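You operate a simulated robot arm through the tools that you are given. There is no shell and no other tool.

You are at the controls of a simulated robot arm. One attempt, no reset.

JOB
Level the laser and bring its line to the 4 cm mark.
Fine: switch it on; both displays must read 0.0.

Only the result counts: the job must be done as asked and must still hold three seconds after the hand-in. Knocking over, shifting, dropping, spilling or breaking anything else fails it.

ROBOT AND FRAMES
A 7-joint arm with a two-finger gripper, fixed in place. Base frame: the origin is at the foot of the arm, x ahead of it, y to its left, z up. Units: m, degrees, N and s.
With the tool pointing down near the work surface it reaches from about 0.3 to 0.74 m from the base axis. Its first joint turns from -166.0 to 166.0 degrees. Payload 1.71 kg.
The TCP is the grasp point between the finger pads, 0.02 m short of the fingertips. In the tool frame z runs along the fingers and y along their closing line. The gripper opens to 0.096 m. The gripper's body begins 0.113 m behind the TCP.
Orientation is that of the tool frame in the base frame, as [roll, pitch, yaw] about the fixed x, y, z axes, in that order (R = Rz(yaw) Ry(pitch) Rx(roll)). With the fingers straight down and closing along the base's y, the tool's x points along the base's -x, its y along +y and its z along -z.

CONTROLS
- The arm moves only by the tool send_rows. Its argument "targets" is a list of rows, each an object (a shift or turn left out is 0, a gripper value left out holds the last) with "rot": the turn, a rotation vector about the base's x, y, z in degrees, a list of three; "travel": the shift along the base's x, y, z in cm, a list of three; "fingers": the gripper command, from -1 (shut) to 1 (fully open), values between in proportion. In form: [{"rot": [rx, ry, rz], "travel": [x, y, z], "fingers": fingers}, ...]. A call has 1 to 20 rows; each row is the pose to reach, as a shift and turn from the pose commanded when the call began. A row lasts 0.2 s, in which the tool goes at most 0.05 m and 8.6 degrees; a call with a longer step from one row to the next is refused whole, and so is a gripper value outside its range. A pose out of reach is approached as far as the arm can. The call stops where the force on the tool passes 40 N (or 10 N more than at its start, if that is more) or the arm is blocked; 0.2 s more then pass. The fingers move at their own pace (about 0.153 m/s each) and stop on an object; they squeeze with about 33 N. The grip force told is the motor's: it shows also when the fingers shut on nothing. Time passes only in rows, and 0.2 s behind the last, so rows that repeat a pose let the fingers close. It gives the time, the measured TCP pose, the force on the tool (base axes), the opening and the grip force at its end, in the units of the frame above (readings bear some noise), with the torque about the TCP (base axes, N m) and any sound that the robot's microphone picked up.
- Cameras (640 x 400 px; columns grow to the right, rows downward): "scene" is fixed at [0.049, 0.4997, 1.6542]; the picture's right is [-0.78, -0.63, 0.00], its down [-0.34, 0.42, -0.84] and it looks along [0.53, -0.65, -0.54] (base axes); focal length 323 px, centre (320, 200). "wrist" rides on the gripper at [0.066, 0.014, -0.145] in the tool frame; the picture's right is [-0.21, 0.98, 0.00], its down [-0.88, -0.18, -0.45] and it looks along [-0.44, -0.09, 0.90] (tool axes); focal length 275 px, centre (320, 200). There is no depth. A picture from a camera that has moved, and an enlarged one, comes with that camera's place and axes in the base frame and with its lens.
- camera(camera): a new picture of that camera. No time passes.
- move_column(by): slides the trunk up (or, below 0, down) by that many m; the arm rides with it, the base frame stays. It gives what a move gives, with no picture.
- inspect(camera, box): a new picture of the part [left, top, right, bottom] of that camera's present view, enlarged. No time passes.
- job_done(): hands the job in; it is judged then, once.

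Nothing tells you positions but the pictures and the camera data. Unless the task says otherwise, let go and move clear before handing in.

The tools are called after "Call:" as name(argument=value, ...) on one line, values as JSON. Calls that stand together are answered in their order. send_rows: Moves the arm, as the interface text tells. Its arguments: {"type":"object","properties":{"targets":{"type":"array"}},"required":["targets"]} The other tools are called the same way: move_column (by) slides the trunk up or down; camera (camera) takes a picture; inspect (camera, box) takes an enlarged picture of a part of a camera's view; job_done () hands the job in.

At the start:

```text
time: 0.0
eef_pos: [0.4015, -0.3302, 1.1766]
tool_rot: [-180.0, -0.1, 179.9]
force: [0.3, -0.2, 0.5]
wrist_torque: [0.0, 0.0, -0.01]
finger_gap: 0.0958
grasp_force: 0.2
trunk travel left (down, up): [-0.325, 0.061]
```

scene: 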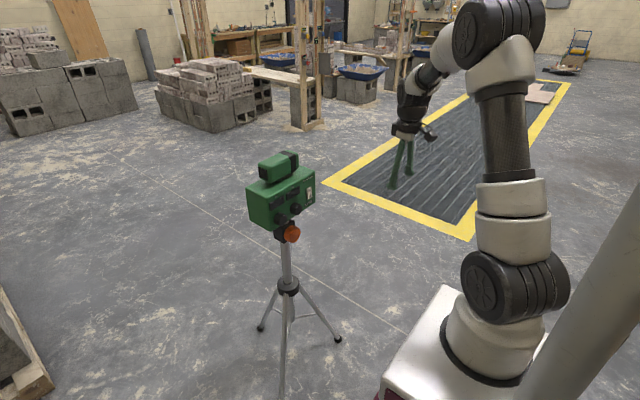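
wrist: 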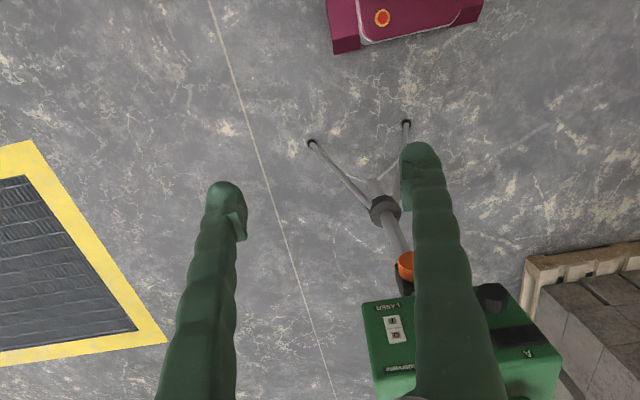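

I see a green laser box on a tripod in front of the arm, with knobs, a rocker switch and an orange knob. I'll take enlarged views before moving anything.

Call:
inspect(camera="scene", box=[230, 140, 340, 250])

Call:
inspect(camera="wrist", box=[340, 240, 580, 400])

Call:
inspect(camera="scene", box=[230, 220, 350, 400])

```text
3.64 times, centred on (285, 195) of scene
camera zoom: at [0.049, 0.4997, 1.6542], right [-0.78, -0.63, 0.0], down [-0.34, 0.42, -0.84], along [0.53, -0.65, -0.54], focal length 1175 px, centre (447, 218)
```

zoom: 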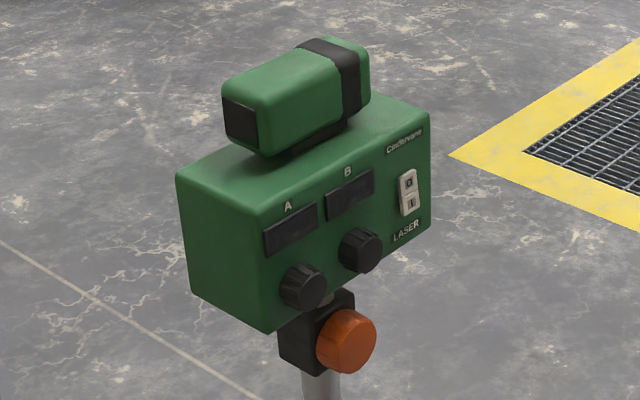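

```text
2.50 times, centred on (460, 320) of wrist
camera zoom: at [0.3373, -0.3154, 1.3211], right [0.21, 0.98, 0.0], down [0.88, -0.18, 0.44], along [0.43, -0.09, -0.9], focal length 688 px, centre (-30, -100)
```

zoom: 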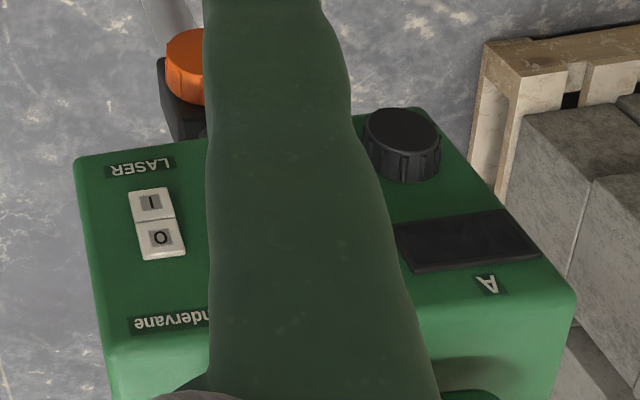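

```text
2.22 times, centred on (290, 310) of scene
camera zoom: at [0.049, 0.4997, 1.6542], right [-0.78, -0.63, 0.0], down [-0.34, 0.42, -0.84], along [0.53, -0.65, -0.54], focal length 718 px, centre (387, -44)
```

zoom: 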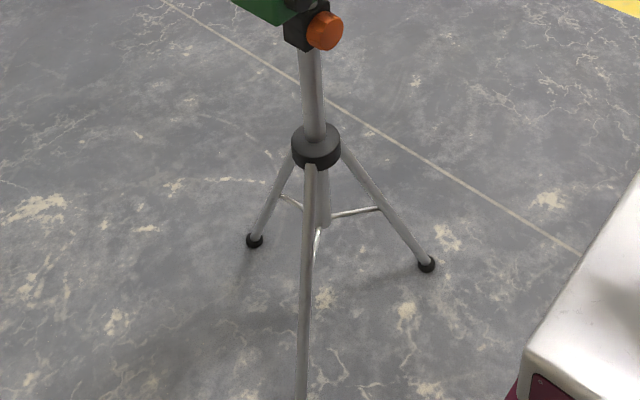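

The panel faces the arm (about x = 0.72, y = -0.05 to -0.30, z ≈ 1.0), with knob A, knob B, the I/O rocker, and an orange knob below. I haven't found the scale with the 4 cm mark yet, so I'll enlarge the background before moving.

Call:
inspect(camera="scene", box=[0, 0, 220, 140])

Call:
inspect(camera="scene", box=[200, 0, 420, 140])

Call:
inspect(camera="scene", box=[370, 0, 640, 170])

Call:
inspect(camera="scene", box=[0, 260, 200, 400])

Call:
inspect(camera="wrist", box=[480, 200, 640, 400])

```text
2.86 times, centred on (110, 70) of scene
camera zoom: at [0.049, 0.4997, 1.6542], right [-0.78, -0.63, 0.0], down [-0.34, 0.42, -0.84], along [0.53, -0.65, -0.54], focal length 923 px, centre (920, 571)
```

zoom: 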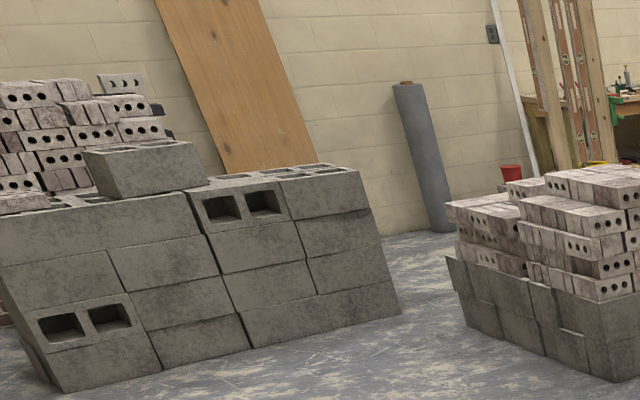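

```text
2.86 times, centred on (310, 70) of scene
camera zoom: at [0.049, 0.4997, 1.6542], right [-0.78, -0.63, 0.0], down [-0.34, 0.42, -0.84], along [0.53, -0.65, -0.54], focal length 923 px, centre (349, 571)
```

zoom: 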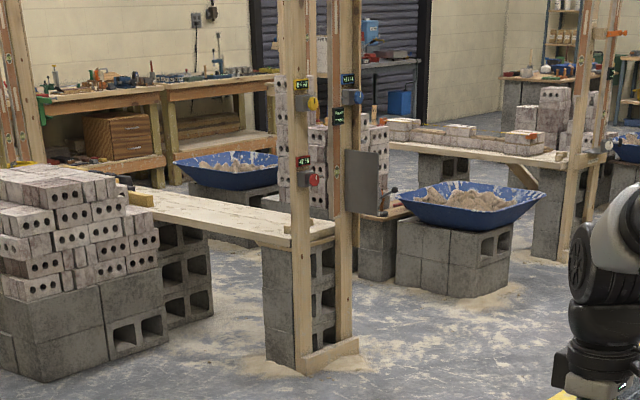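

```text
2.35 times, centred on (505, 85) of scene
camera zoom: at [0.049, 0.4997, 1.6542], right [-0.78, -0.63, 0.0], down [-0.34, 0.42, -0.84], along [0.53, -0.65, -0.54], focal length 760 px, centre (-115, 471)
```

zoom: 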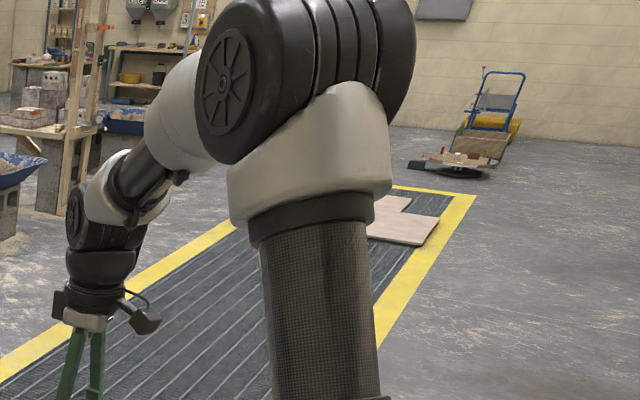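

```text
2.86 times, centred on (100, 330) of scene
camera zoom: at [0.049, 0.4997, 1.6542], right [-0.78, -0.63, 0.0], down [-0.34, 0.42, -0.84], along [0.53, -0.65, -0.54], focal length 923 px, centre (949, -171)
```

zoom: 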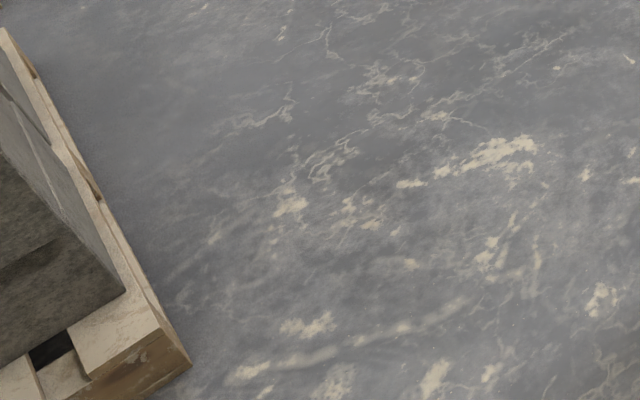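

```text
2.00 times, centred on (560, 300) of wrist
camera zoom: at [0.3373, -0.3154, 1.3211], right [0.21, 0.98, 0.0], down [0.88, -0.18, 0.44], along [0.43, -0.09, -0.9], focal length 551 px, centre (-160, 0)
```

zoom: 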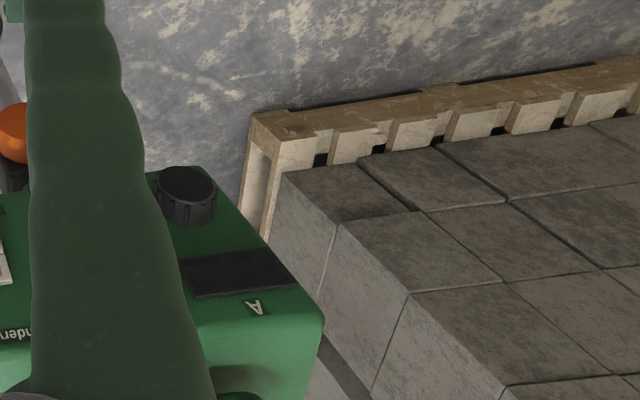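

Background shows nothing that looks like the laser's scale; the laser head's window faces +y, which neither camera covers. I'll tip the tool to point along +y, staying well clear of the laser, and look that way.

Call:
send_rows(targets=[{"rot": [8, 0, 0], "travel": [0, 1, 0], "fingers": 1}, {"rot": [16, 0, 0], "travel": [0, 2, 0]}, {"rot": [24, 0, 0], "travel": [0, 3, 0]}, {"rot": [32, 0, 0], "travel": [0, 4, 0]}, {"rot": [40, 0, 0], "travel": [0, 5, 0]}, {"rot": [48, 0, 0], "travel": [0, 6, 0]}, {"rot": [56, 0, 0], "travel": [0, 7, 0]}, {"rot": [64, 0, 0], "travel": [0, 8, 0]}, {"rot": [72, 0, 0], "travel": [0, 9, 0]}, {"rot": [80, 0, 0], "travel": [0, 10, 0]}, {"rot": [88, 0, 0], "travel": [0, 11, 0]}])

Call:
camera(camera="wrist")

Call:
camera(camera="scene")

```text
time: 2.4
eef_pos: [0.3843, -0.219, 1.1833]
tool_rot: [92.0, 0.1, 179.2]
force: [0.1, -0.8, 0.5]
wrist_torque: [-0.02, -0.01, 0.03]
finger_gap: 0.0958
grasp_force: 0.1
trunk travel left (down, up): [-0.325, 0.061]
```

```text
taken
camera wrist: at [0.3169, -0.3627, 1.2013], right [0.21, 0.03, 0.98], down [0.87, -0.46, -0.17], along [0.45, 0.89, -0.12], focal length 275 px, centre (320, 200)
```

wrist: 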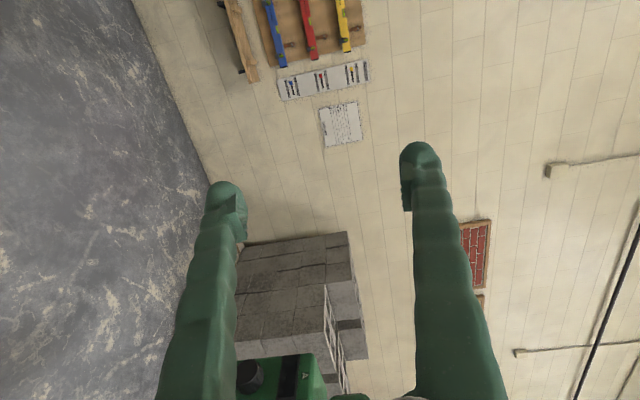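

```text
taken
```

scene: 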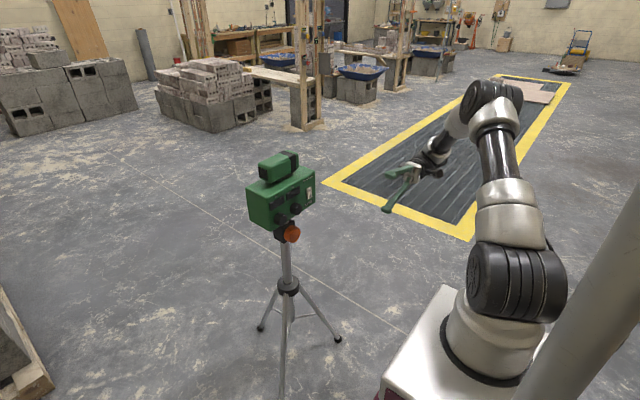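

On the block stack beyond the laser (+y side) there is a white strip that may be the scale. I'll enlarge it.

Call:
inspect(camera="wrist", box=[230, 220, 400, 400])

Call:
inspect(camera="wrist", box=[250, 50, 390, 160])

```text
2.22 times, centred on (315, 310) of wrist
camera zoom: at [0.3169, -0.3627, 1.2013], right [0.21, 0.03, 0.98], down [0.87, -0.46, -0.17], along [0.45, 0.89, -0.12], focal length 612 px, centre (331, -44)
```

zoom: 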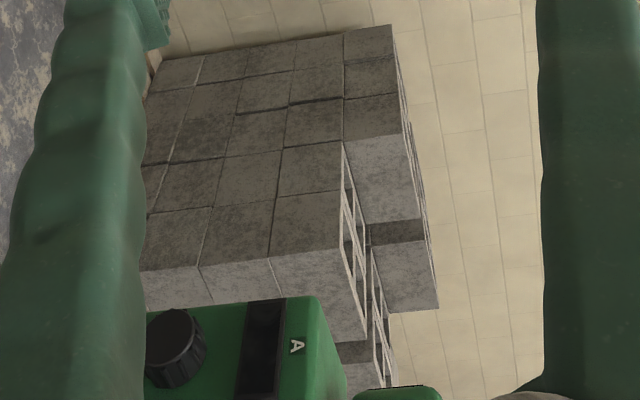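

```text
3.64 times, centred on (320, 105) of wrist
camera zoom: at [0.3169, -0.3627, 1.2013], right [0.21, 0.03, 0.98], down [0.87, -0.46, -0.17], along [0.45, 0.89, -0.12], focal length 1001 px, centre (320, 546)
```

zoom: 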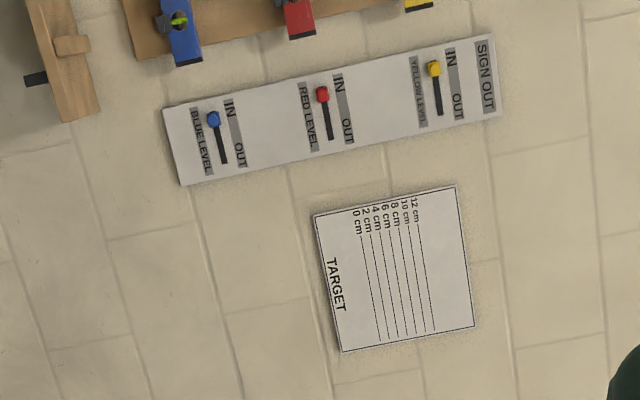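

Found it: a TARGET card on the +y wall (about y = 1.67, z ≈ 1.15–1.27) with marks from 0 to 12 cm, directly in front of the laser window. Next I swing the tool to point at the panel (+x), holding about 20 cm off, to look at it squarely.

Call:
send_rows(targets=[{"rot": [0, 0, -8], "travel": [0.5, -0.5, 0], "fingers": 1}, {"rot": [0, 0, -16], "travel": [1, -1, 0]}, {"rot": [0, 0, -24], "travel": [1.5, -1.5, -0.5]}, {"rot": [0, 0, -32], "travel": [2, -2, -1]}, {"rot": [0, 0, -40], "travel": [3, -2.5, -1.5]}, {"rot": [0, 0, -48], "travel": [4, -3, -2]}, {"rot": [0, 0, -56], "travel": [5, -3.5, -2.5]}, {"rot": [0, 0, -64], "travel": [6, -4, -3]}, {"rot": [0, 0, -72], "travel": [7, -4, -4]}, {"rot": [0, 0, -80], "travel": [8, -4, -5]}, {"rot": [0, 0, -88], "travel": [9, -4, -6]}, {"rot": [0, 0, -90], "travel": [9, -4, -6]}])

Call:
camera(camera="wrist")

Call:
camera(camera="scene")

```text
time: 5.0
eef_pos: [0.4748, -0.2591, 1.1224]
tool_rot: [92.1, 0.0, 89.0]
force: [0.2, 0.2, -0.3]
wrist_torque: [0.02, -0.01, 0.0]
finger_gap: 0.0962
grasp_force: 0.1
trunk travel left (down, up): [-0.325, 0.061]
```

```text
taken
camera wrist: at [0.3314, -0.1908, 1.1418], right [0.03, -0.21, 0.98], down [-0.47, -0.87, -0.17], along [0.88, -0.45, -0.12], focal length 275 px, centre (320, 200)
```

wrist: 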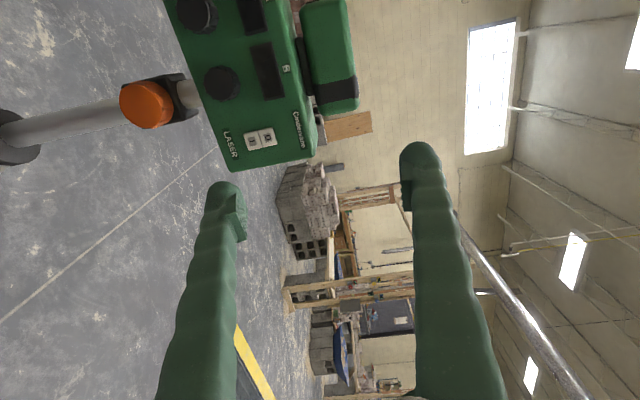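

```text
taken
```

scene: 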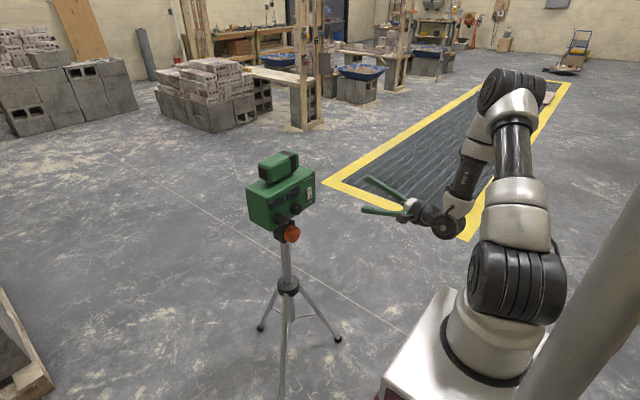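

The panel is now in the wrist view. I'll enlarge it for accurate triangulation against the scene camera.

Call:
inspect(camera="wrist", box=[110, 0, 370, 180])

Call:
inspect(camera="scene", box=[240, 145, 330, 250])

Call:
inspect(camera="scene", box=[295, 175, 325, 205])

```text
2.22 times, centred on (240, 90) of wrist
camera zoom: at [0.3314, -0.1908, 1.1418], right [0.03, -0.21, 0.98], down [-0.47, -0.87, -0.17], along [0.88, -0.45, -0.12], focal length 612 px, centre (498, 444)
```

zoom: 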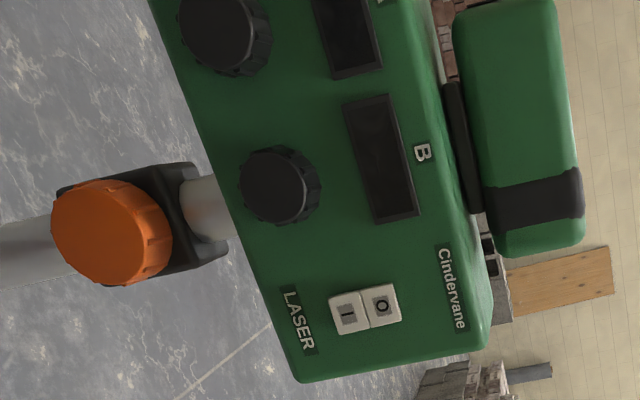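

```text
3.81 times, centred on (285, 198) of scene
camera zoom: at [0.049, 0.4997, 1.6542], right [-0.78, -0.63, 0.0], down [-0.34, 0.42, -0.84], along [0.53, -0.65, -0.54], focal length 1231 px, centre (453, 210)
```

zoom: 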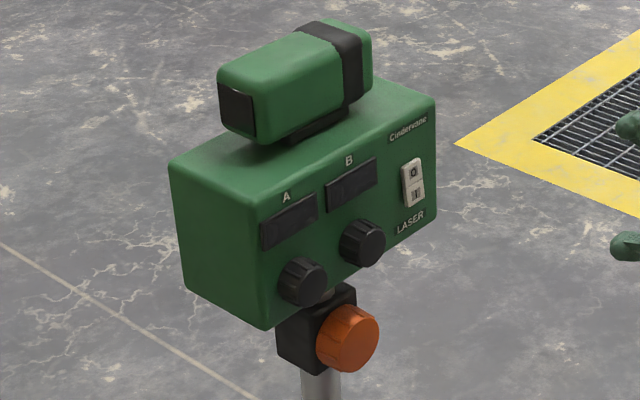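

```text
13.33 times, centred on (310, 190) of scene
camera zoom: at [0.049, 0.4997, 1.6542], right [-0.78, -0.63, 0.0], down [-0.34, 0.42, -0.84], along [0.53, -0.65, -0.54], focal length 4309 px, centre (453, 333)
```

zoom: 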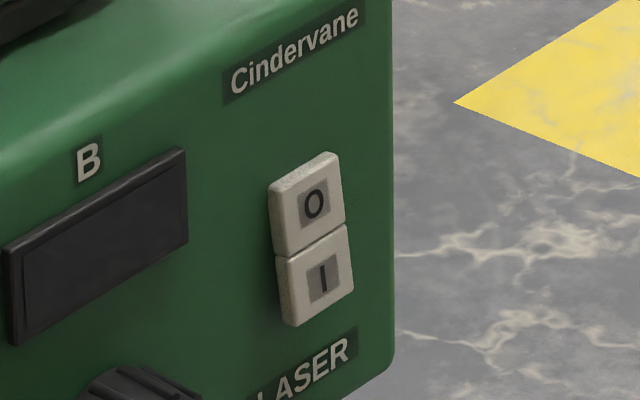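

Triangulated points: I-half of the switch ≈ (0.722, -0.277, 1.011), knob A face ≈ (0.712, -0.116, 0.996), knob B face ≈ (0.711, -0.195, 0.996), orange knob face ≈ (0.742, -0.198, 0.863). I'll close the fingers, square the tool and stop about 6 cm short of the "I" half.

Call:
send_rows(targets=[{"rot": [0, -0.7, 0.3], "travel": [1.5, -0.5, -3], "fingers": -1}, {"rot": [0, -1.4, 0.7], "travel": [4, -1, -6]}, {"rot": [0, -2.1, 1.0], "travel": [7, -1.5, -9]}, {"rot": [0, -2.1, 1.0], "travel": [10, -1.8, -11.5]}, {"rot": [0, -2.1, 1.0], "travel": [15, -1.8, -11.5]}, {"rot": [0, -2.1, 1.0], "travel": [15, -1.8, -11.5]}, {"rot": [0, -2.1, 1.0], "travel": [15, -1.8, -11.5]}])

Call:
camera(camera="wrist")

Call:
inspect(camera="scene", box=[230, 140, 390, 250])

```text
time: 6.6
eef_pos: [0.6252, -0.2766, 1.0067]
tool_rot: [90.0, 0.1, 90.1]
force: [0.1, -0.1, 0.1]
wrist_torque: [-0.02, 0.02, 0.03]
finger_gap: 0.0
grasp_force: 30.0
trunk travel left (down, up): [-0.325, 0.061]
```

```text
taken
camera wrist: at [0.4806, -0.212, 1.0205], right [0.0, -0.21, 0.98], down [-0.44, -0.88, -0.19], along [0.9, -0.43, -0.09], focal length 275 px, centre (320, 200)
```

wrist: 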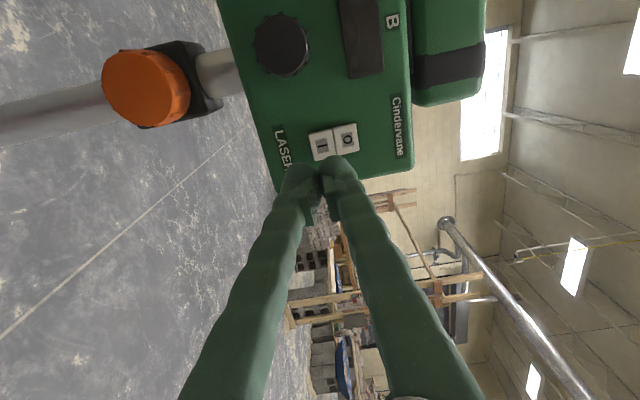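

```text
3.64 times, centred on (310, 195) of scene
camera zoom: at [0.049, 0.4997, 1.6542], right [-0.78, -0.63, 0.0], down [-0.34, 0.42, -0.84], along [0.53, -0.65, -0.54], focal length 1175 px, centre (356, 218)
```

zoom: 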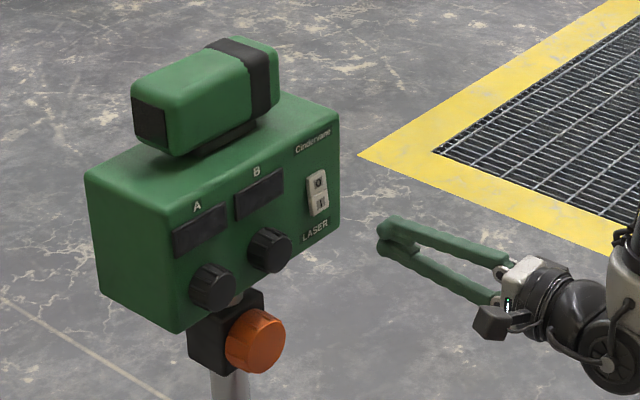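

The closed fingertips line up with the "I" half. I'll approach it in small steps and watch the force, so the tripod isn't pushed.

Call:
send_rows(targets=[{"travel": [3, -0.1, -0.1], "fingers": -1}, {"travel": [5.5, -0.1, -0.1]}, {"travel": [6.8, -0.1, -0.1]}, {"travel": [7.2, -0.1, -0.1]}, {"travel": [7.2, -0.1, -0.1]}])

Call:
inspect(camera="scene", box=[265, 160, 345, 220])

Call:
inspect(camera="wrist", box=[260, 80, 400, 180])

```text
time: 7.8
eef_pos: [0.6974, -0.2783, 1.0053]
tool_rot: [89.9, 0.1, 90.1]
force: [-0.5, 0.3, 0.3]
wrist_torque: [-0.01, -0.02, 0.0]
finger_gap: 0.0
grasp_force: 29.3
trunk travel left (down, up): [-0.325, 0.061]
```

```text
6.67 times, centred on (305, 190) of scene
camera zoom: at [0.049, 0.4997, 1.6542], right [-0.78, -0.63, 0.0], down [-0.34, 0.42, -0.84], along [0.53, -0.65, -0.54], focal length 2154 px, centre (420, 267)
```

zoom: 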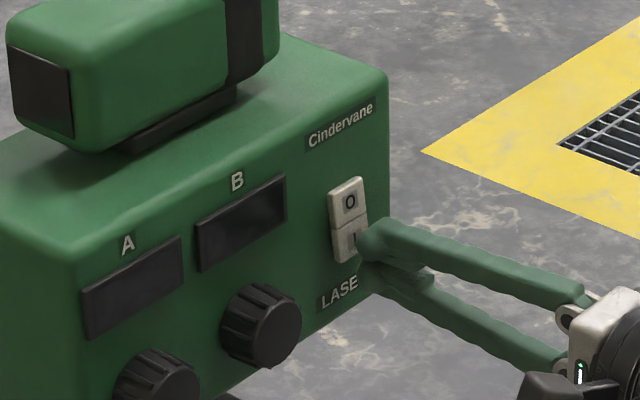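

```text
4.00 times, centred on (330, 130) of wrist
camera zoom: at [0.5526, -0.2131, 1.0195], right [0.0, -0.21, 0.98], down [-0.44, -0.88, -0.19], along [0.9, -0.43, -0.09], focal length 1101 px, centre (280, 480)
```

zoom: 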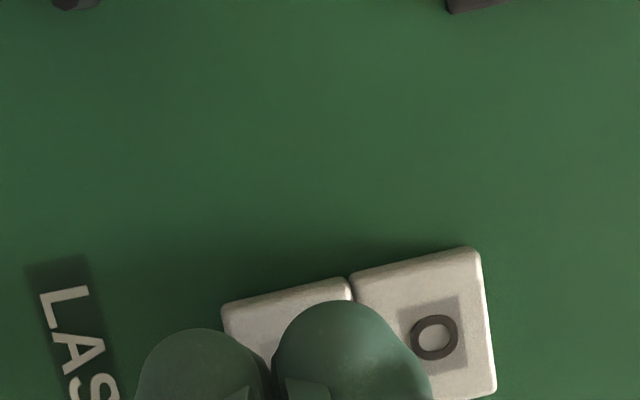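

The upper finger may overlap the "O" half slightly, so I'll lower by 6 mm and then press gently.

Call:
send_rows(targets=[{"travel": [0, 0, -0.3], "fingers": -1}, {"travel": [0, 0, -0.6]}, {"travel": [0.3, 0, -0.6]}, {"travel": [0.6, 0, -0.6]}, {"travel": [0.6, 0, -0.6]}])

Call:
inspect(camera="scene", box=[265, 160, 345, 220])

```text
time: 9.0
eef_pos: [0.7023, -0.2783, 0.9988]
tool_rot: [89.9, -0.1, 90.1]
force: [-0.4, -0.1, -0.2]
wrist_torque: [-0.01, 0.02, -0.03]
finger_gap: 0.0
grasp_force: 29.3
trunk travel left (down, up): [-0.325, 0.061]
```

```text
6.67 times, centred on (305, 190) of scene
camera zoom: at [0.049, 0.4997, 1.6542], right [-0.78, -0.63, 0.0], down [-0.34, 0.42, -0.84], along [0.53, -0.65, -0.54], focal length 2154 px, centre (420, 267)
```

zoom: 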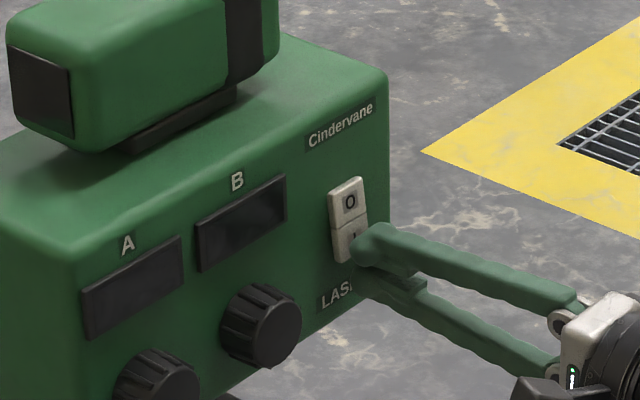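

Still only about 0.4 N of force, so contact is just beginning. I'll press on a few millimetres.

Call:
send_rows(targets=[{"travel": [0.15, 0, 0], "fingers": -1}, {"travel": [0.3, 0, 0]}, {"travel": [0.3, 0, 0]}])

Call:
inspect(camera="scene", box=[265, 160, 345, 220])

```text
time: 9.8
eef_pos: [0.7051, -0.2774, 1.001]
tool_rot: [90.0, 0.0, 90.0]
force: [0.6, -0.3, -0.1]
wrist_torque: [-0.02, 0.02, 0.01]
finger_gap: 0.0001
grasp_force: 29.4
trunk travel left (down, up): [-0.325, 0.061]
```

```text
6.67 times, centred on (305, 190) of scene
camera zoom: at [0.049, 0.4997, 1.6542], right [-0.78, -0.63, 0.0], down [-0.34, 0.42, -0.84], along [0.53, -0.65, -0.54], focal length 2154 px, centre (420, 267)
```

zoom: 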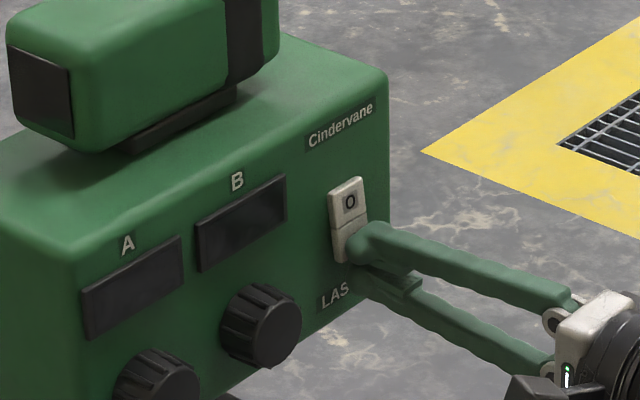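

No contact force yet; I'll continue in 2 mm steps.

Call:
send_rows(targets=[{"travel": [0.15, 0, 0], "fingers": -1}, {"travel": [0.3, 0, 0]}, {"travel": [0.3, 0, 0]}])

Call:
inspect(camera="scene", box=[265, 160, 345, 220])

Call:
inspect(camera="wrist", box=[260, 80, 400, 180])

```text
time: 10.6
eef_pos: [0.7102, -0.2793, 1.0006]
tool_rot: [90.0, 0.0, 90.1]
force: [-0.4, 0.1, -1.1]
wrist_torque: [0.0, -0.01, 0.0]
finger_gap: 0.0
grasp_force: 29.2
trunk travel left (down, up): [-0.325, 0.061]
```

```text
6.67 times, centred on (305, 190) of scene
camera zoom: at [0.049, 0.4997, 1.6542], right [-0.78, -0.63, 0.0], down [-0.34, 0.42, -0.84], along [0.53, -0.65, -0.54], focal length 2154 px, centre (420, 267)
```

zoom: 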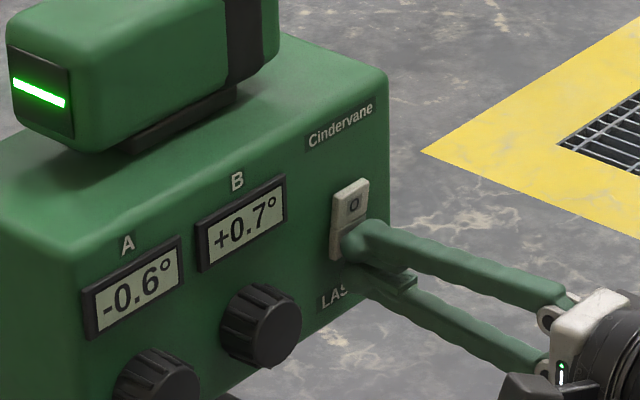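

```text
4.00 times, centred on (330, 130) of wrist
camera zoom: at [0.5642, -0.2128, 1.0138], right [0.0, -0.21, 0.98], down [-0.44, -0.88, -0.18], along [0.9, -0.43, -0.09], focal length 1101 px, centre (280, 480)
```

zoom: 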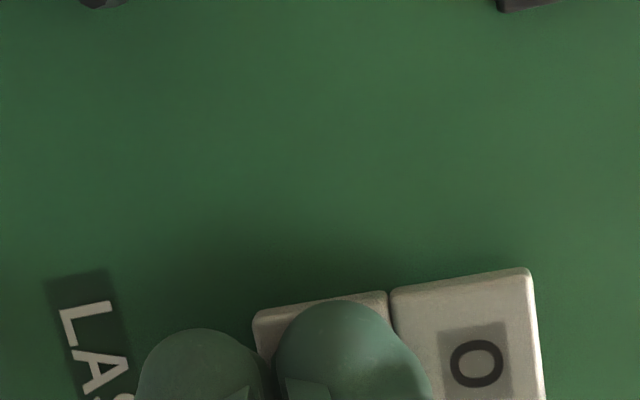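

The laser is on: A reads -0.6°, B reads +0.7°, and the window shows a green line. I'll back straight off and open the fingers.

Call:
send_rows(targets=[{"travel": [-2, 0, 0], "fingers": -1}, {"travel": [-5, 0, 0]}, {"travel": [-9, 0, 0]}, {"travel": [-12, 0, 0], "fingers": 1}, {"travel": [-12, 0, 0], "fingers": 1}])

Call:
inspect(camera="scene", box=[240, 140, 340, 250])

Call:
camera(camera="wrist")

```text
time: 11.8
eef_pos: [0.5883, -0.2796, 0.9981]
tool_rot: [90.0, 0.0, 90.1]
force: [-0.9, 0.0, 0.2]
wrist_torque: [0.02, 0.02, 0.01]
finger_gap: 0.0958
grasp_force: 0.1
trunk travel left (down, up): [-0.325, 0.061]
```

```text
3.64 times, centred on (290, 195) of scene
camera zoom: at [0.049, 0.4997, 1.6542], right [-0.78, -0.63, 0.0], down [-0.34, 0.42, -0.84], along [0.53, -0.65, -0.54], focal length 1175 px, centre (429, 218)
```

zoom: 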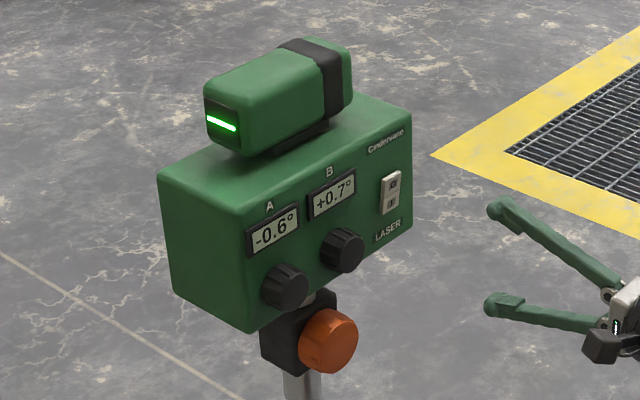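

```text
taken
camera wrist: at [0.4431, -0.2133, 1.0126], right [0.0, -0.21, 0.98], down [-0.44, -0.88, -0.18], along [0.9, -0.43, -0.09], focal length 275 px, centre (320, 200)
```

wrist: 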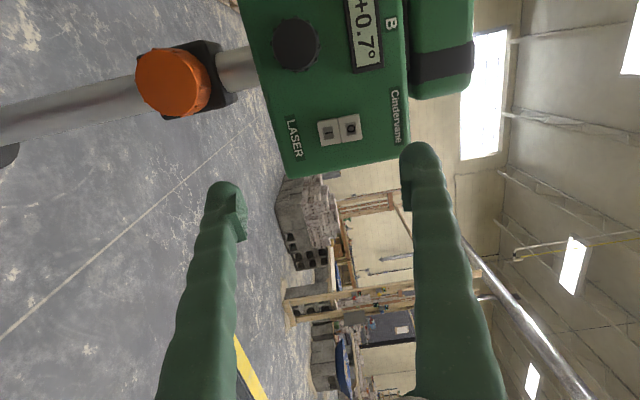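

Both displays are lit. Next I move in front of knob A with the fingers partly open (about 6 cm), 5 cm short, to check the alignment.

Call:
send_rows(targets=[{"travel": [1, 4, 0], "fingers": 0.3}, {"travel": [2, 8, -0.1]}, {"travel": [3, 12, -0.2]}, {"travel": [5, 16.4, -0.2]}, {"travel": [5, 16.4, -0.2]}, {"travel": [5, 16.4, -0.2]}])

Call:
camera(camera="wrist")

Call:
inspect(camera="scene", box=[240, 140, 340, 250])

```text
time: 13.2
eef_pos: [0.6384, -0.1158, 0.9975]
tool_rot: [90.0, 0.0, 90.1]
force: [-0.2, 0.2, 0.6]
wrist_torque: [-0.01, 0.0, 0.01]
finger_gap: 0.0626
grasp_force: 0.1
trunk travel left (down, up): [-0.325, 0.061]
```

```text
taken
camera wrist: at [0.4936, -0.0503, 1.012], right [0.0, -0.21, 0.98], down [-0.44, -0.88, -0.19], along [0.9, -0.43, -0.09], focal length 275 px, centre (320, 200)
```

wrist: 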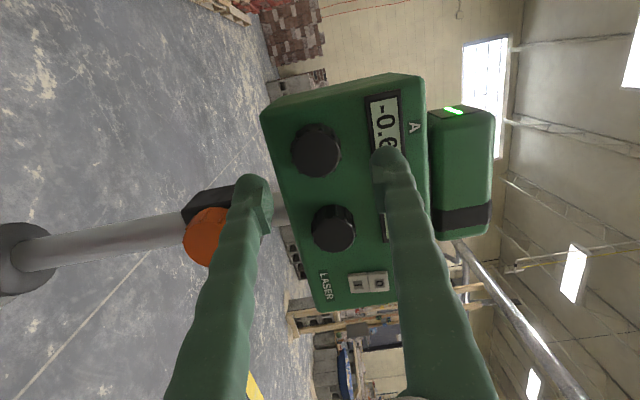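

```text
3.64 times, centred on (290, 195) of scene
camera zoom: at [0.049, 0.4997, 1.6542], right [-0.78, -0.63, 0.0], down [-0.34, 0.42, -0.84], along [0.53, -0.65, -0.54], focal length 1175 px, centre (429, 218)
```

zoom: 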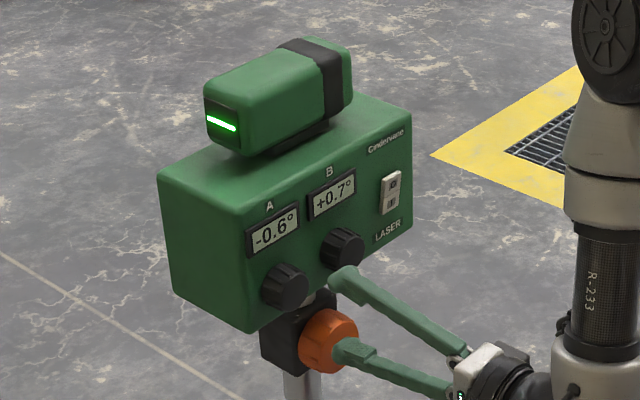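

I'll enlarge the wrist view of knob A to refine its centre.

Call:
inspect(camera="wrist", box=[260, 80, 440, 270])

Call:
inspect(camera="scene", box=[300, 195, 350, 235])

Call:
inspect(camera="scene", box=[300, 195, 315, 205])

Call:
inspect(camera="scene", box=[265, 190, 315, 230])

```text
2.11 times, centred on (350, 175) of wrist
camera zoom: at [0.4936, -0.0503, 1.012], right [0.0, -0.21, 0.98], down [-0.44, -0.88, -0.19], along [0.9, -0.43, -0.09], focal length 580 px, centre (257, 253)
```

zoom: 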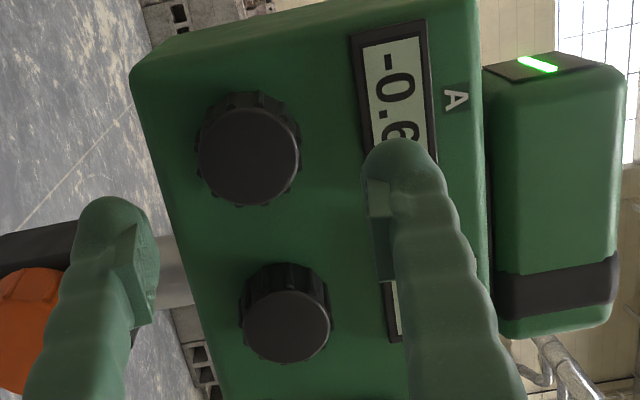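

```text
10.00 times, centred on (325, 215) of scene
camera zoom: at [0.049, 0.4997, 1.6542], right [-0.78, -0.63, 0.0], down [-0.34, 0.42, -0.84], along [0.53, -0.65, -0.54], focal length 3232 px, centre (270, 50)
```

zoom: 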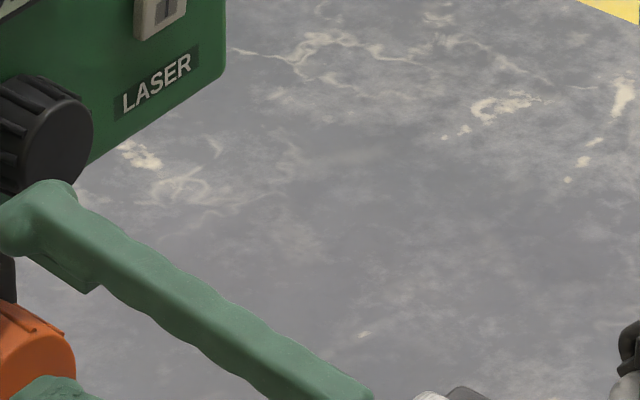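

```text
16.00 times, centred on (308, 200) of scene
camera zoom: at [0.049, 0.4997, 1.6542], right [-0.78, -0.63, 0.0], down [-0.34, 0.42, -0.84], along [0.53, -0.65, -0.54], focal length 5171 px, centre (520, 200)
```

zoom: 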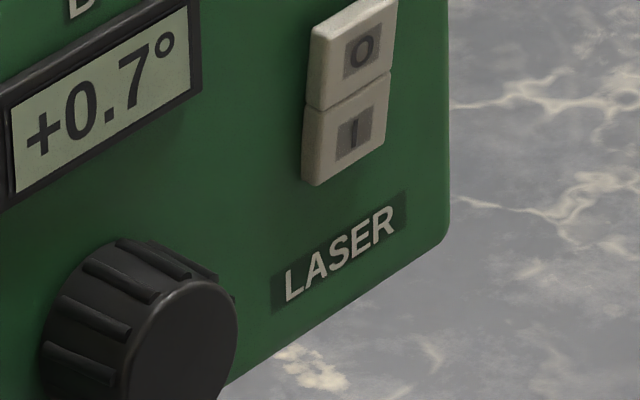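

```text
10.00 times, centred on (290, 210) of scene
camera zoom: at [0.049, 0.4997, 1.6542], right [-0.78, -0.63, 0.0], down [-0.34, 0.42, -0.84], along [0.53, -0.65, -0.54], focal length 3232 px, centre (620, 100)
```

zoom: 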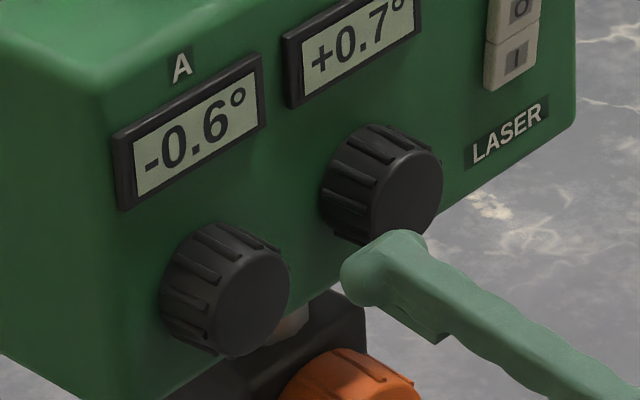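

Knob A's centre comes out about 3 mm below and 2 mm to +y of the tool axis. I'll correct for that and move to just in front of the knob for a closer check.

Call:
send_rows(targets=[{"travel": [1, 0.2, -0.3], "fingers": 0.15}, {"travel": [2.5, 0.2, -0.3]}, {"travel": [3.6, 0.2, -0.3]}, {"travel": [3.6, 0.2, -0.3]}])

Call:
inspect(camera="wrist", box=[230, 70, 430, 270])

Call:
inspect(camera="scene", box=[265, 190, 315, 230])

```text
time: 14.2
eef_pos: [0.6746, -0.1128, 0.996]
tool_rot: [90.0, 0.0, 90.1]
force: [0.4, 1.0, -0.2]
wrist_torque: [-0.01, 0.0, 0.0]
finger_gap: 0.055
grasp_force: 0.1
trunk travel left (down, up): [-0.325, 0.061]
```

```text
2.00 times, centred on (330, 170) of wrist
camera zoom: at [0.5299, -0.0477, 1.0095], right [0.0, -0.21, 0.98], down [-0.44, -0.88, -0.18], along [0.9, -0.43, -0.09], focal length 551 px, centre (300, 260)
```

zoom: 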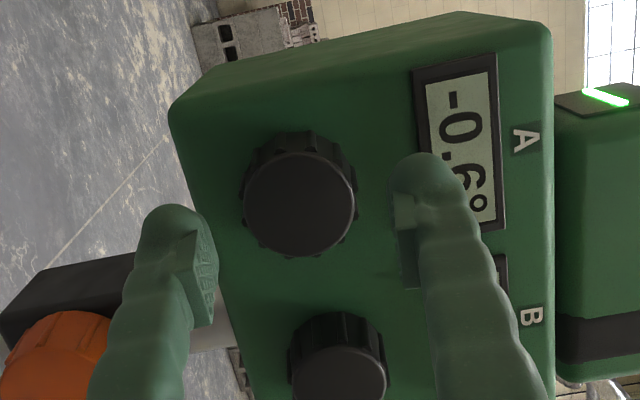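

```text
10.00 times, centred on (290, 210) of scene
camera zoom: at [0.049, 0.4997, 1.6542], right [-0.78, -0.63, 0.0], down [-0.34, 0.42, -0.84], along [0.53, -0.65, -0.54], focal length 3232 px, centre (620, 100)
```

zoom: 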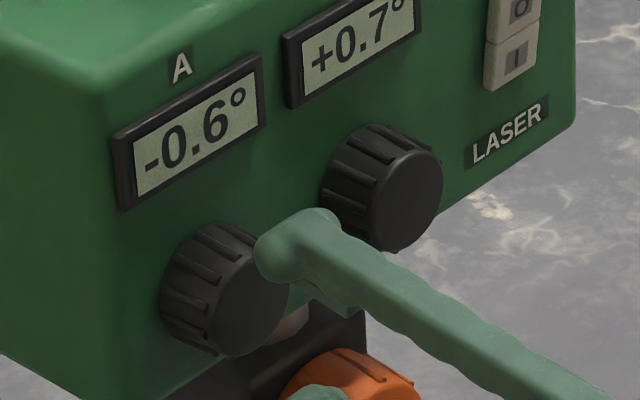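

Alignment is now within about 1 mm. I'll slide in over the knob without closing and check clearance.

Call:
send_rows(targets=[{"travel": [0.8, 0, -0.05], "fingers": 0.15}, {"travel": [1.6, 0, -0.05]}, {"travel": [2.4, 0, -0.05]}, {"travel": [2.4, 0, -0.05]}])

Call:
inspect(camera="wrist", box=[230, 70, 430, 270])

Call:
inspect(camera="scene", box=[265, 190, 315, 230])

```text
time: 15.2
eef_pos: [0.6989, -0.113, 0.994]
tool_rot: [90.0, 0.0, 90.1]
force: [-0.5, 0.8, 0.6]
wrist_torque: [-0.01, 0.02, -0.01]
finger_gap: 0.0553
grasp_force: 0.0
trunk travel left (down, up): [-0.325, 0.061]
```

```text
2.00 times, centred on (330, 170) of wrist
camera zoom: at [0.5541, -0.047, 1.0081], right [0.0, -0.21, 0.98], down [-0.44, -0.88, -0.18], along [0.9, -0.43, -0.09], focal length 551 px, centre (300, 260)
```

zoom: 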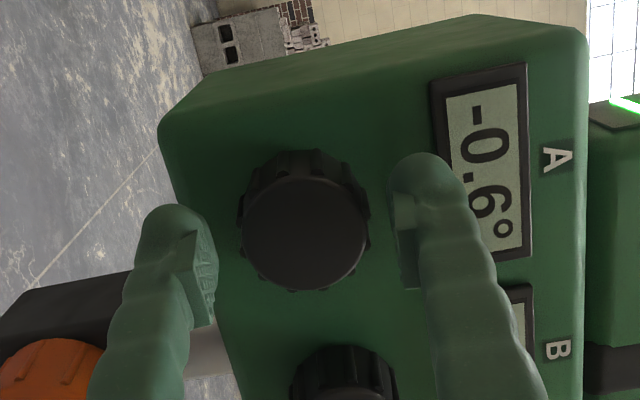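

```text
10.00 times, centred on (290, 210) of scene
camera zoom: at [0.049, 0.4997, 1.6542], right [-0.78, -0.63, 0.0], down [-0.34, 0.42, -0.84], along [0.53, -0.65, -0.54], focal length 3232 px, centre (620, 100)
```

zoom: 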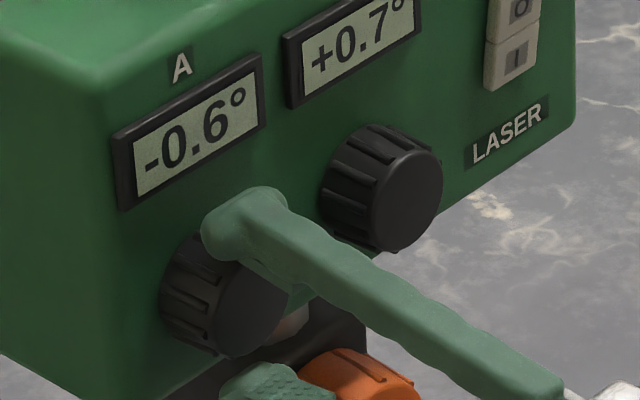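

Fingers straddle the knob cleanly with no contact. I'll raise 1 mm to centre, then close gradually.

Call:
send_rows(targets=[{"travel": [0, 0, 0.1], "fingers": 0.15}, {"travel": [0, 0, 0.1], "fingers": 0.0}, {"travel": [0, 0, 0.1], "fingers": -0.08}, {"travel": [0, 0, 0.1], "fingers": -0.16}, {"travel": [0, 0, 0.1], "fingers": -0.24}, {"travel": [0, 0, 0.1], "fingers": -0.24}])

Call:
inspect(camera="wrist", box=[230, 70, 430, 270])

Call:
inspect(camera="scene", box=[240, 140, 340, 250])

```text
time: 16.6
eef_pos: [0.6984, -0.1122, 0.9948]
tool_rot: [90.0, 0.0, 90.1]
force: [0.2, -0.6, -4.1]
wrist_torque: [0.02, 0.01, 0.01]
finger_gap: 0.0379
grasp_force: 35.1
trunk travel left (down, up): [-0.325, 0.061]
```

```text
2.00 times, centred on (330, 170) of wrist
camera zoom: at [0.5539, -0.0474, 1.0091], right [0.0, -0.21, 0.98], down [-0.44, -0.88, -0.18], along [0.9, -0.43, -0.09], focal length 551 px, centre (300, 260)
```

zoom: 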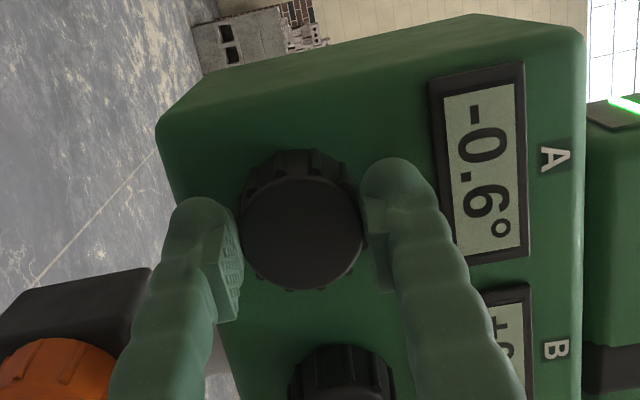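

```text
3.64 times, centred on (290, 195) of scene
camera zoom: at [0.049, 0.4997, 1.6542], right [-0.78, -0.63, 0.0], down [-0.34, 0.42, -0.84], along [0.53, -0.65, -0.54], focal length 1175 px, centre (429, 218)
```

zoom: 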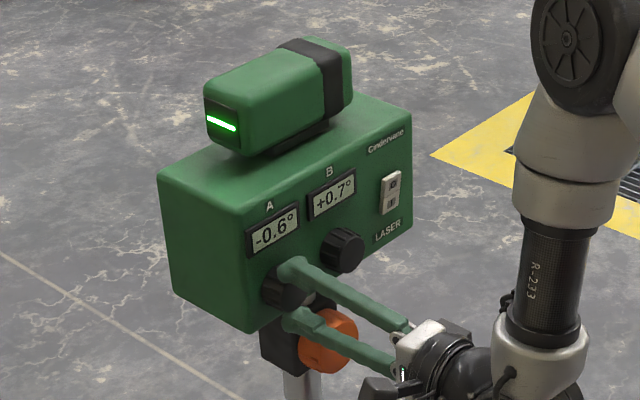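

Knob A is gripped (gap 3.8 cm, force small). I'll turn it 10° clockwise as a test and read the display.

Call:
send_rows(targets=[{"rot": [3, 0, 0], "travel": [0, 0, -0.05], "fingers": -0.26}, {"rot": [6, 0, 0], "travel": [0, 0, -0.05]}, {"rot": [10, 0, 0], "travel": [0, 0, -0.05]}, {"rot": [10, 0, 0], "travel": [0, 0, -0.05]}])

Call:
inspect(camera="scene", box=[240, 140, 340, 250])

Call:
inspect(camera="wrist", box=[230, 70, 430, 270])

```text
time: 17.6
eef_pos: [0.6983, -0.1126, 0.996]
tool_rot: [89.8, -10.1, 90.1]
force: [5.4, -1.4, 1.4]
wrist_torque: [-0.02, -0.04, 0.03]
finger_gap: 0.0379
grasp_force: 34.8
trunk travel left (down, up): [-0.325, 0.061]
```

```text
3.64 times, centred on (290, 195) of scene
camera zoom: at [0.049, 0.4997, 1.6542], right [-0.78, -0.63, 0.0], down [-0.34, 0.42, -0.84], along [0.53, -0.65, -0.54], focal length 1175 px, centre (429, 218)
```

zoom: 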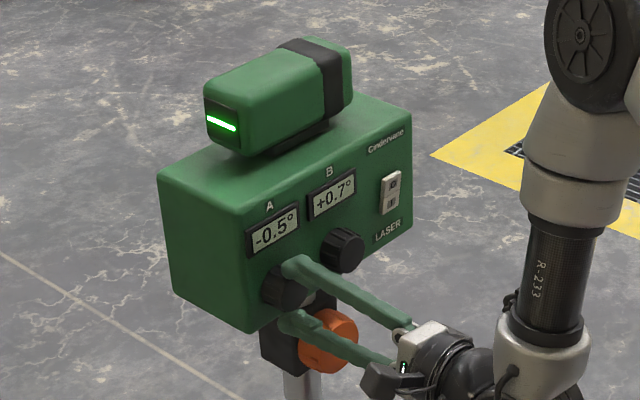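

```text
2.00 times, centred on (330, 170) of wrist
camera zoom: at [0.5539, -0.0508, 1.0201], right [0.0, -0.37, 0.93], down [-0.44, -0.83, -0.34], along [0.9, -0.41, -0.16], focal length 551 px, centre (300, 260)
```

zoom: 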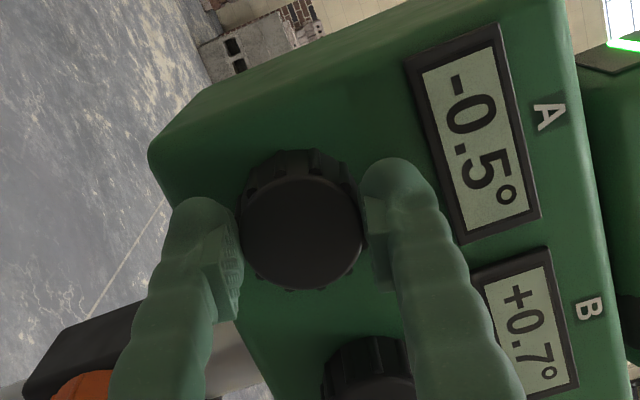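

Clockwise raises A: it went from -0.6 to -0.5 with 10°, and B is unaffected. I'll turn another 20°.

Call:
send_rows(targets=[{"rot": [5, 0, 0], "fingers": -0.26}, {"rot": [10, 0, 0]}, {"rot": [15, 0, 0]}, {"rot": [20, 0, 0]}, {"rot": [20, 0, 0]}])

Call:
inspect(camera="wrist", box=[230, 70, 430, 270])

Call:
inspect(camera="scene", box=[240, 140, 340, 250])

```text
time: 18.8
eef_pos: [0.6993, -0.1136, 0.9961]
tool_rot: [89.7, -30.0, 90.2]
force: [6.0, -3.0, 11.4]
wrist_torque: [-0.07, -0.1, 0.02]
finger_gap: 0.0377
grasp_force: 34.9
trunk travel left (down, up): [-0.325, 0.061]
```

```text
2.00 times, centred on (330, 170) of wrist
camera zoom: at [0.5537, -0.0632, 1.0403], right [0.0, -0.67, 0.74], down [-0.44, -0.67, -0.6], along [0.9, -0.33, -0.29], focal length 551 px, centre (300, 260)
```

zoom: 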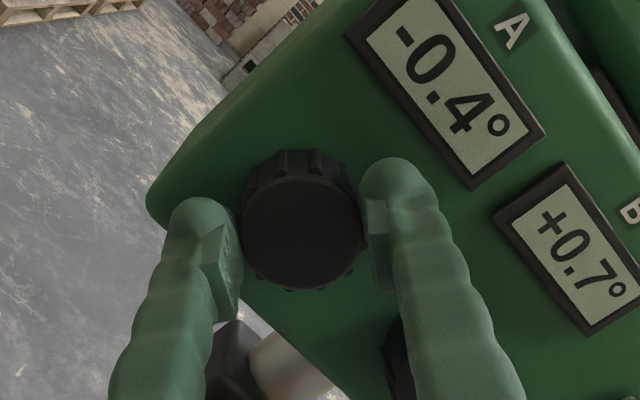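

```text
3.64 times, centred on (290, 195) of scene
camera zoom: at [0.049, 0.4997, 1.6542], right [-0.78, -0.63, 0.0], down [-0.34, 0.42, -0.84], along [0.53, -0.65, -0.54], focal length 1175 px, centre (429, 218)
```

zoom: 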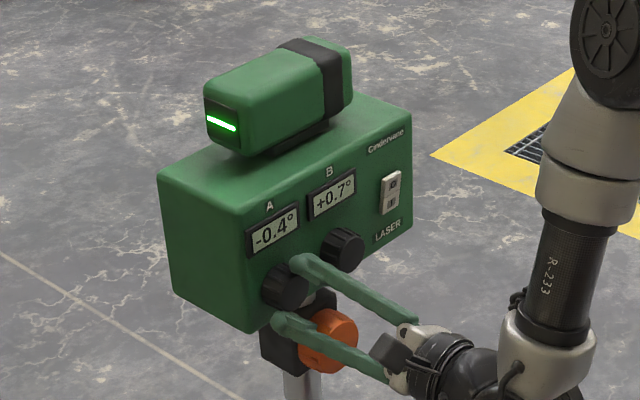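

A is now -0.4. The side force is building (11 N upward on the tool), so I'll ease the tool up 1 mm while I continue turning.

Call:
send_rows(targets=[{"travel": [0.05, -0.02, 0.1], "fingers": -0.26}, {"rot": [5, 0, 0], "travel": [0.05, -0.02, 0.1]}, {"rot": [10, 0, 0], "travel": [0.05, -0.02, 0.1]}, {"rot": [15, 0, 0], "travel": [0.05, -0.02, 0.1]}, {"rot": [15, 0, 0], "travel": [0.05, -0.02, 0.1]}])

Call:
inspect(camera="wrist", box=[230, 20, 460, 270])

Call:
inspect(camera="scene", box=[240, 140, 340, 250])

```text
time: 20.0
eef_pos: [0.6991, -0.1143, 0.9963]
tool_rot: [89.9, -45.1, 90.1]
force: [4.5, -5.7, 10.5]
wrist_torque: [-0.05, -0.19, 0.01]
finger_gap: 0.0377
grasp_force: 34.6
trunk travel left (down, up): [-0.325, 0.061]
```

```text
1.60 times, centred on (345, 145) of wrist
camera zoom: at [0.5537, -0.0768, 1.0524], right [0.0, -0.84, 0.55], down [-0.44, -0.49, -0.75], along [0.9, -0.24, -0.37], focal length 440 px, centre (280, 288)
```

zoom: 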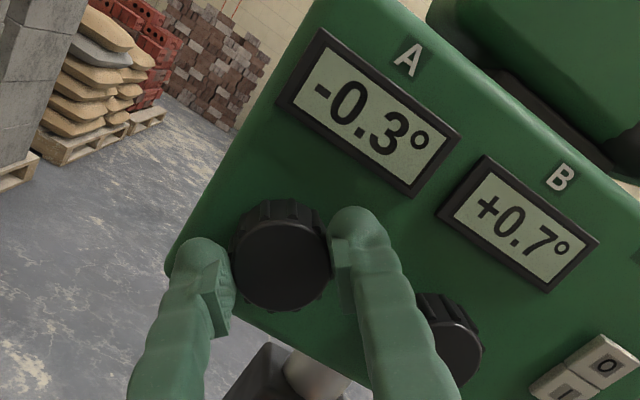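

```text
3.64 times, centred on (290, 195) of scene
camera zoom: at [0.049, 0.4997, 1.6542], right [-0.78, -0.63, 0.0], down [-0.34, 0.42, -0.84], along [0.53, -0.65, -0.54], focal length 1175 px, centre (429, 218)
```

zoom: 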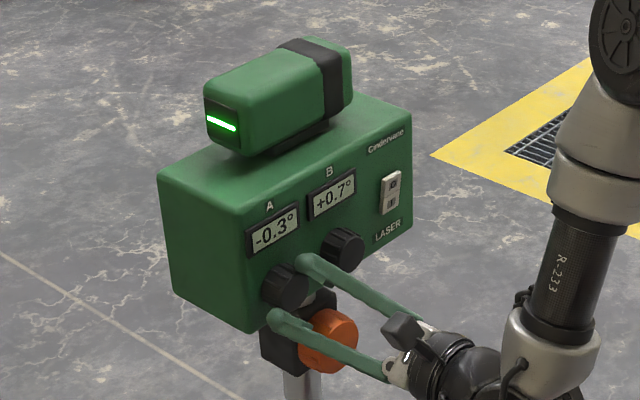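

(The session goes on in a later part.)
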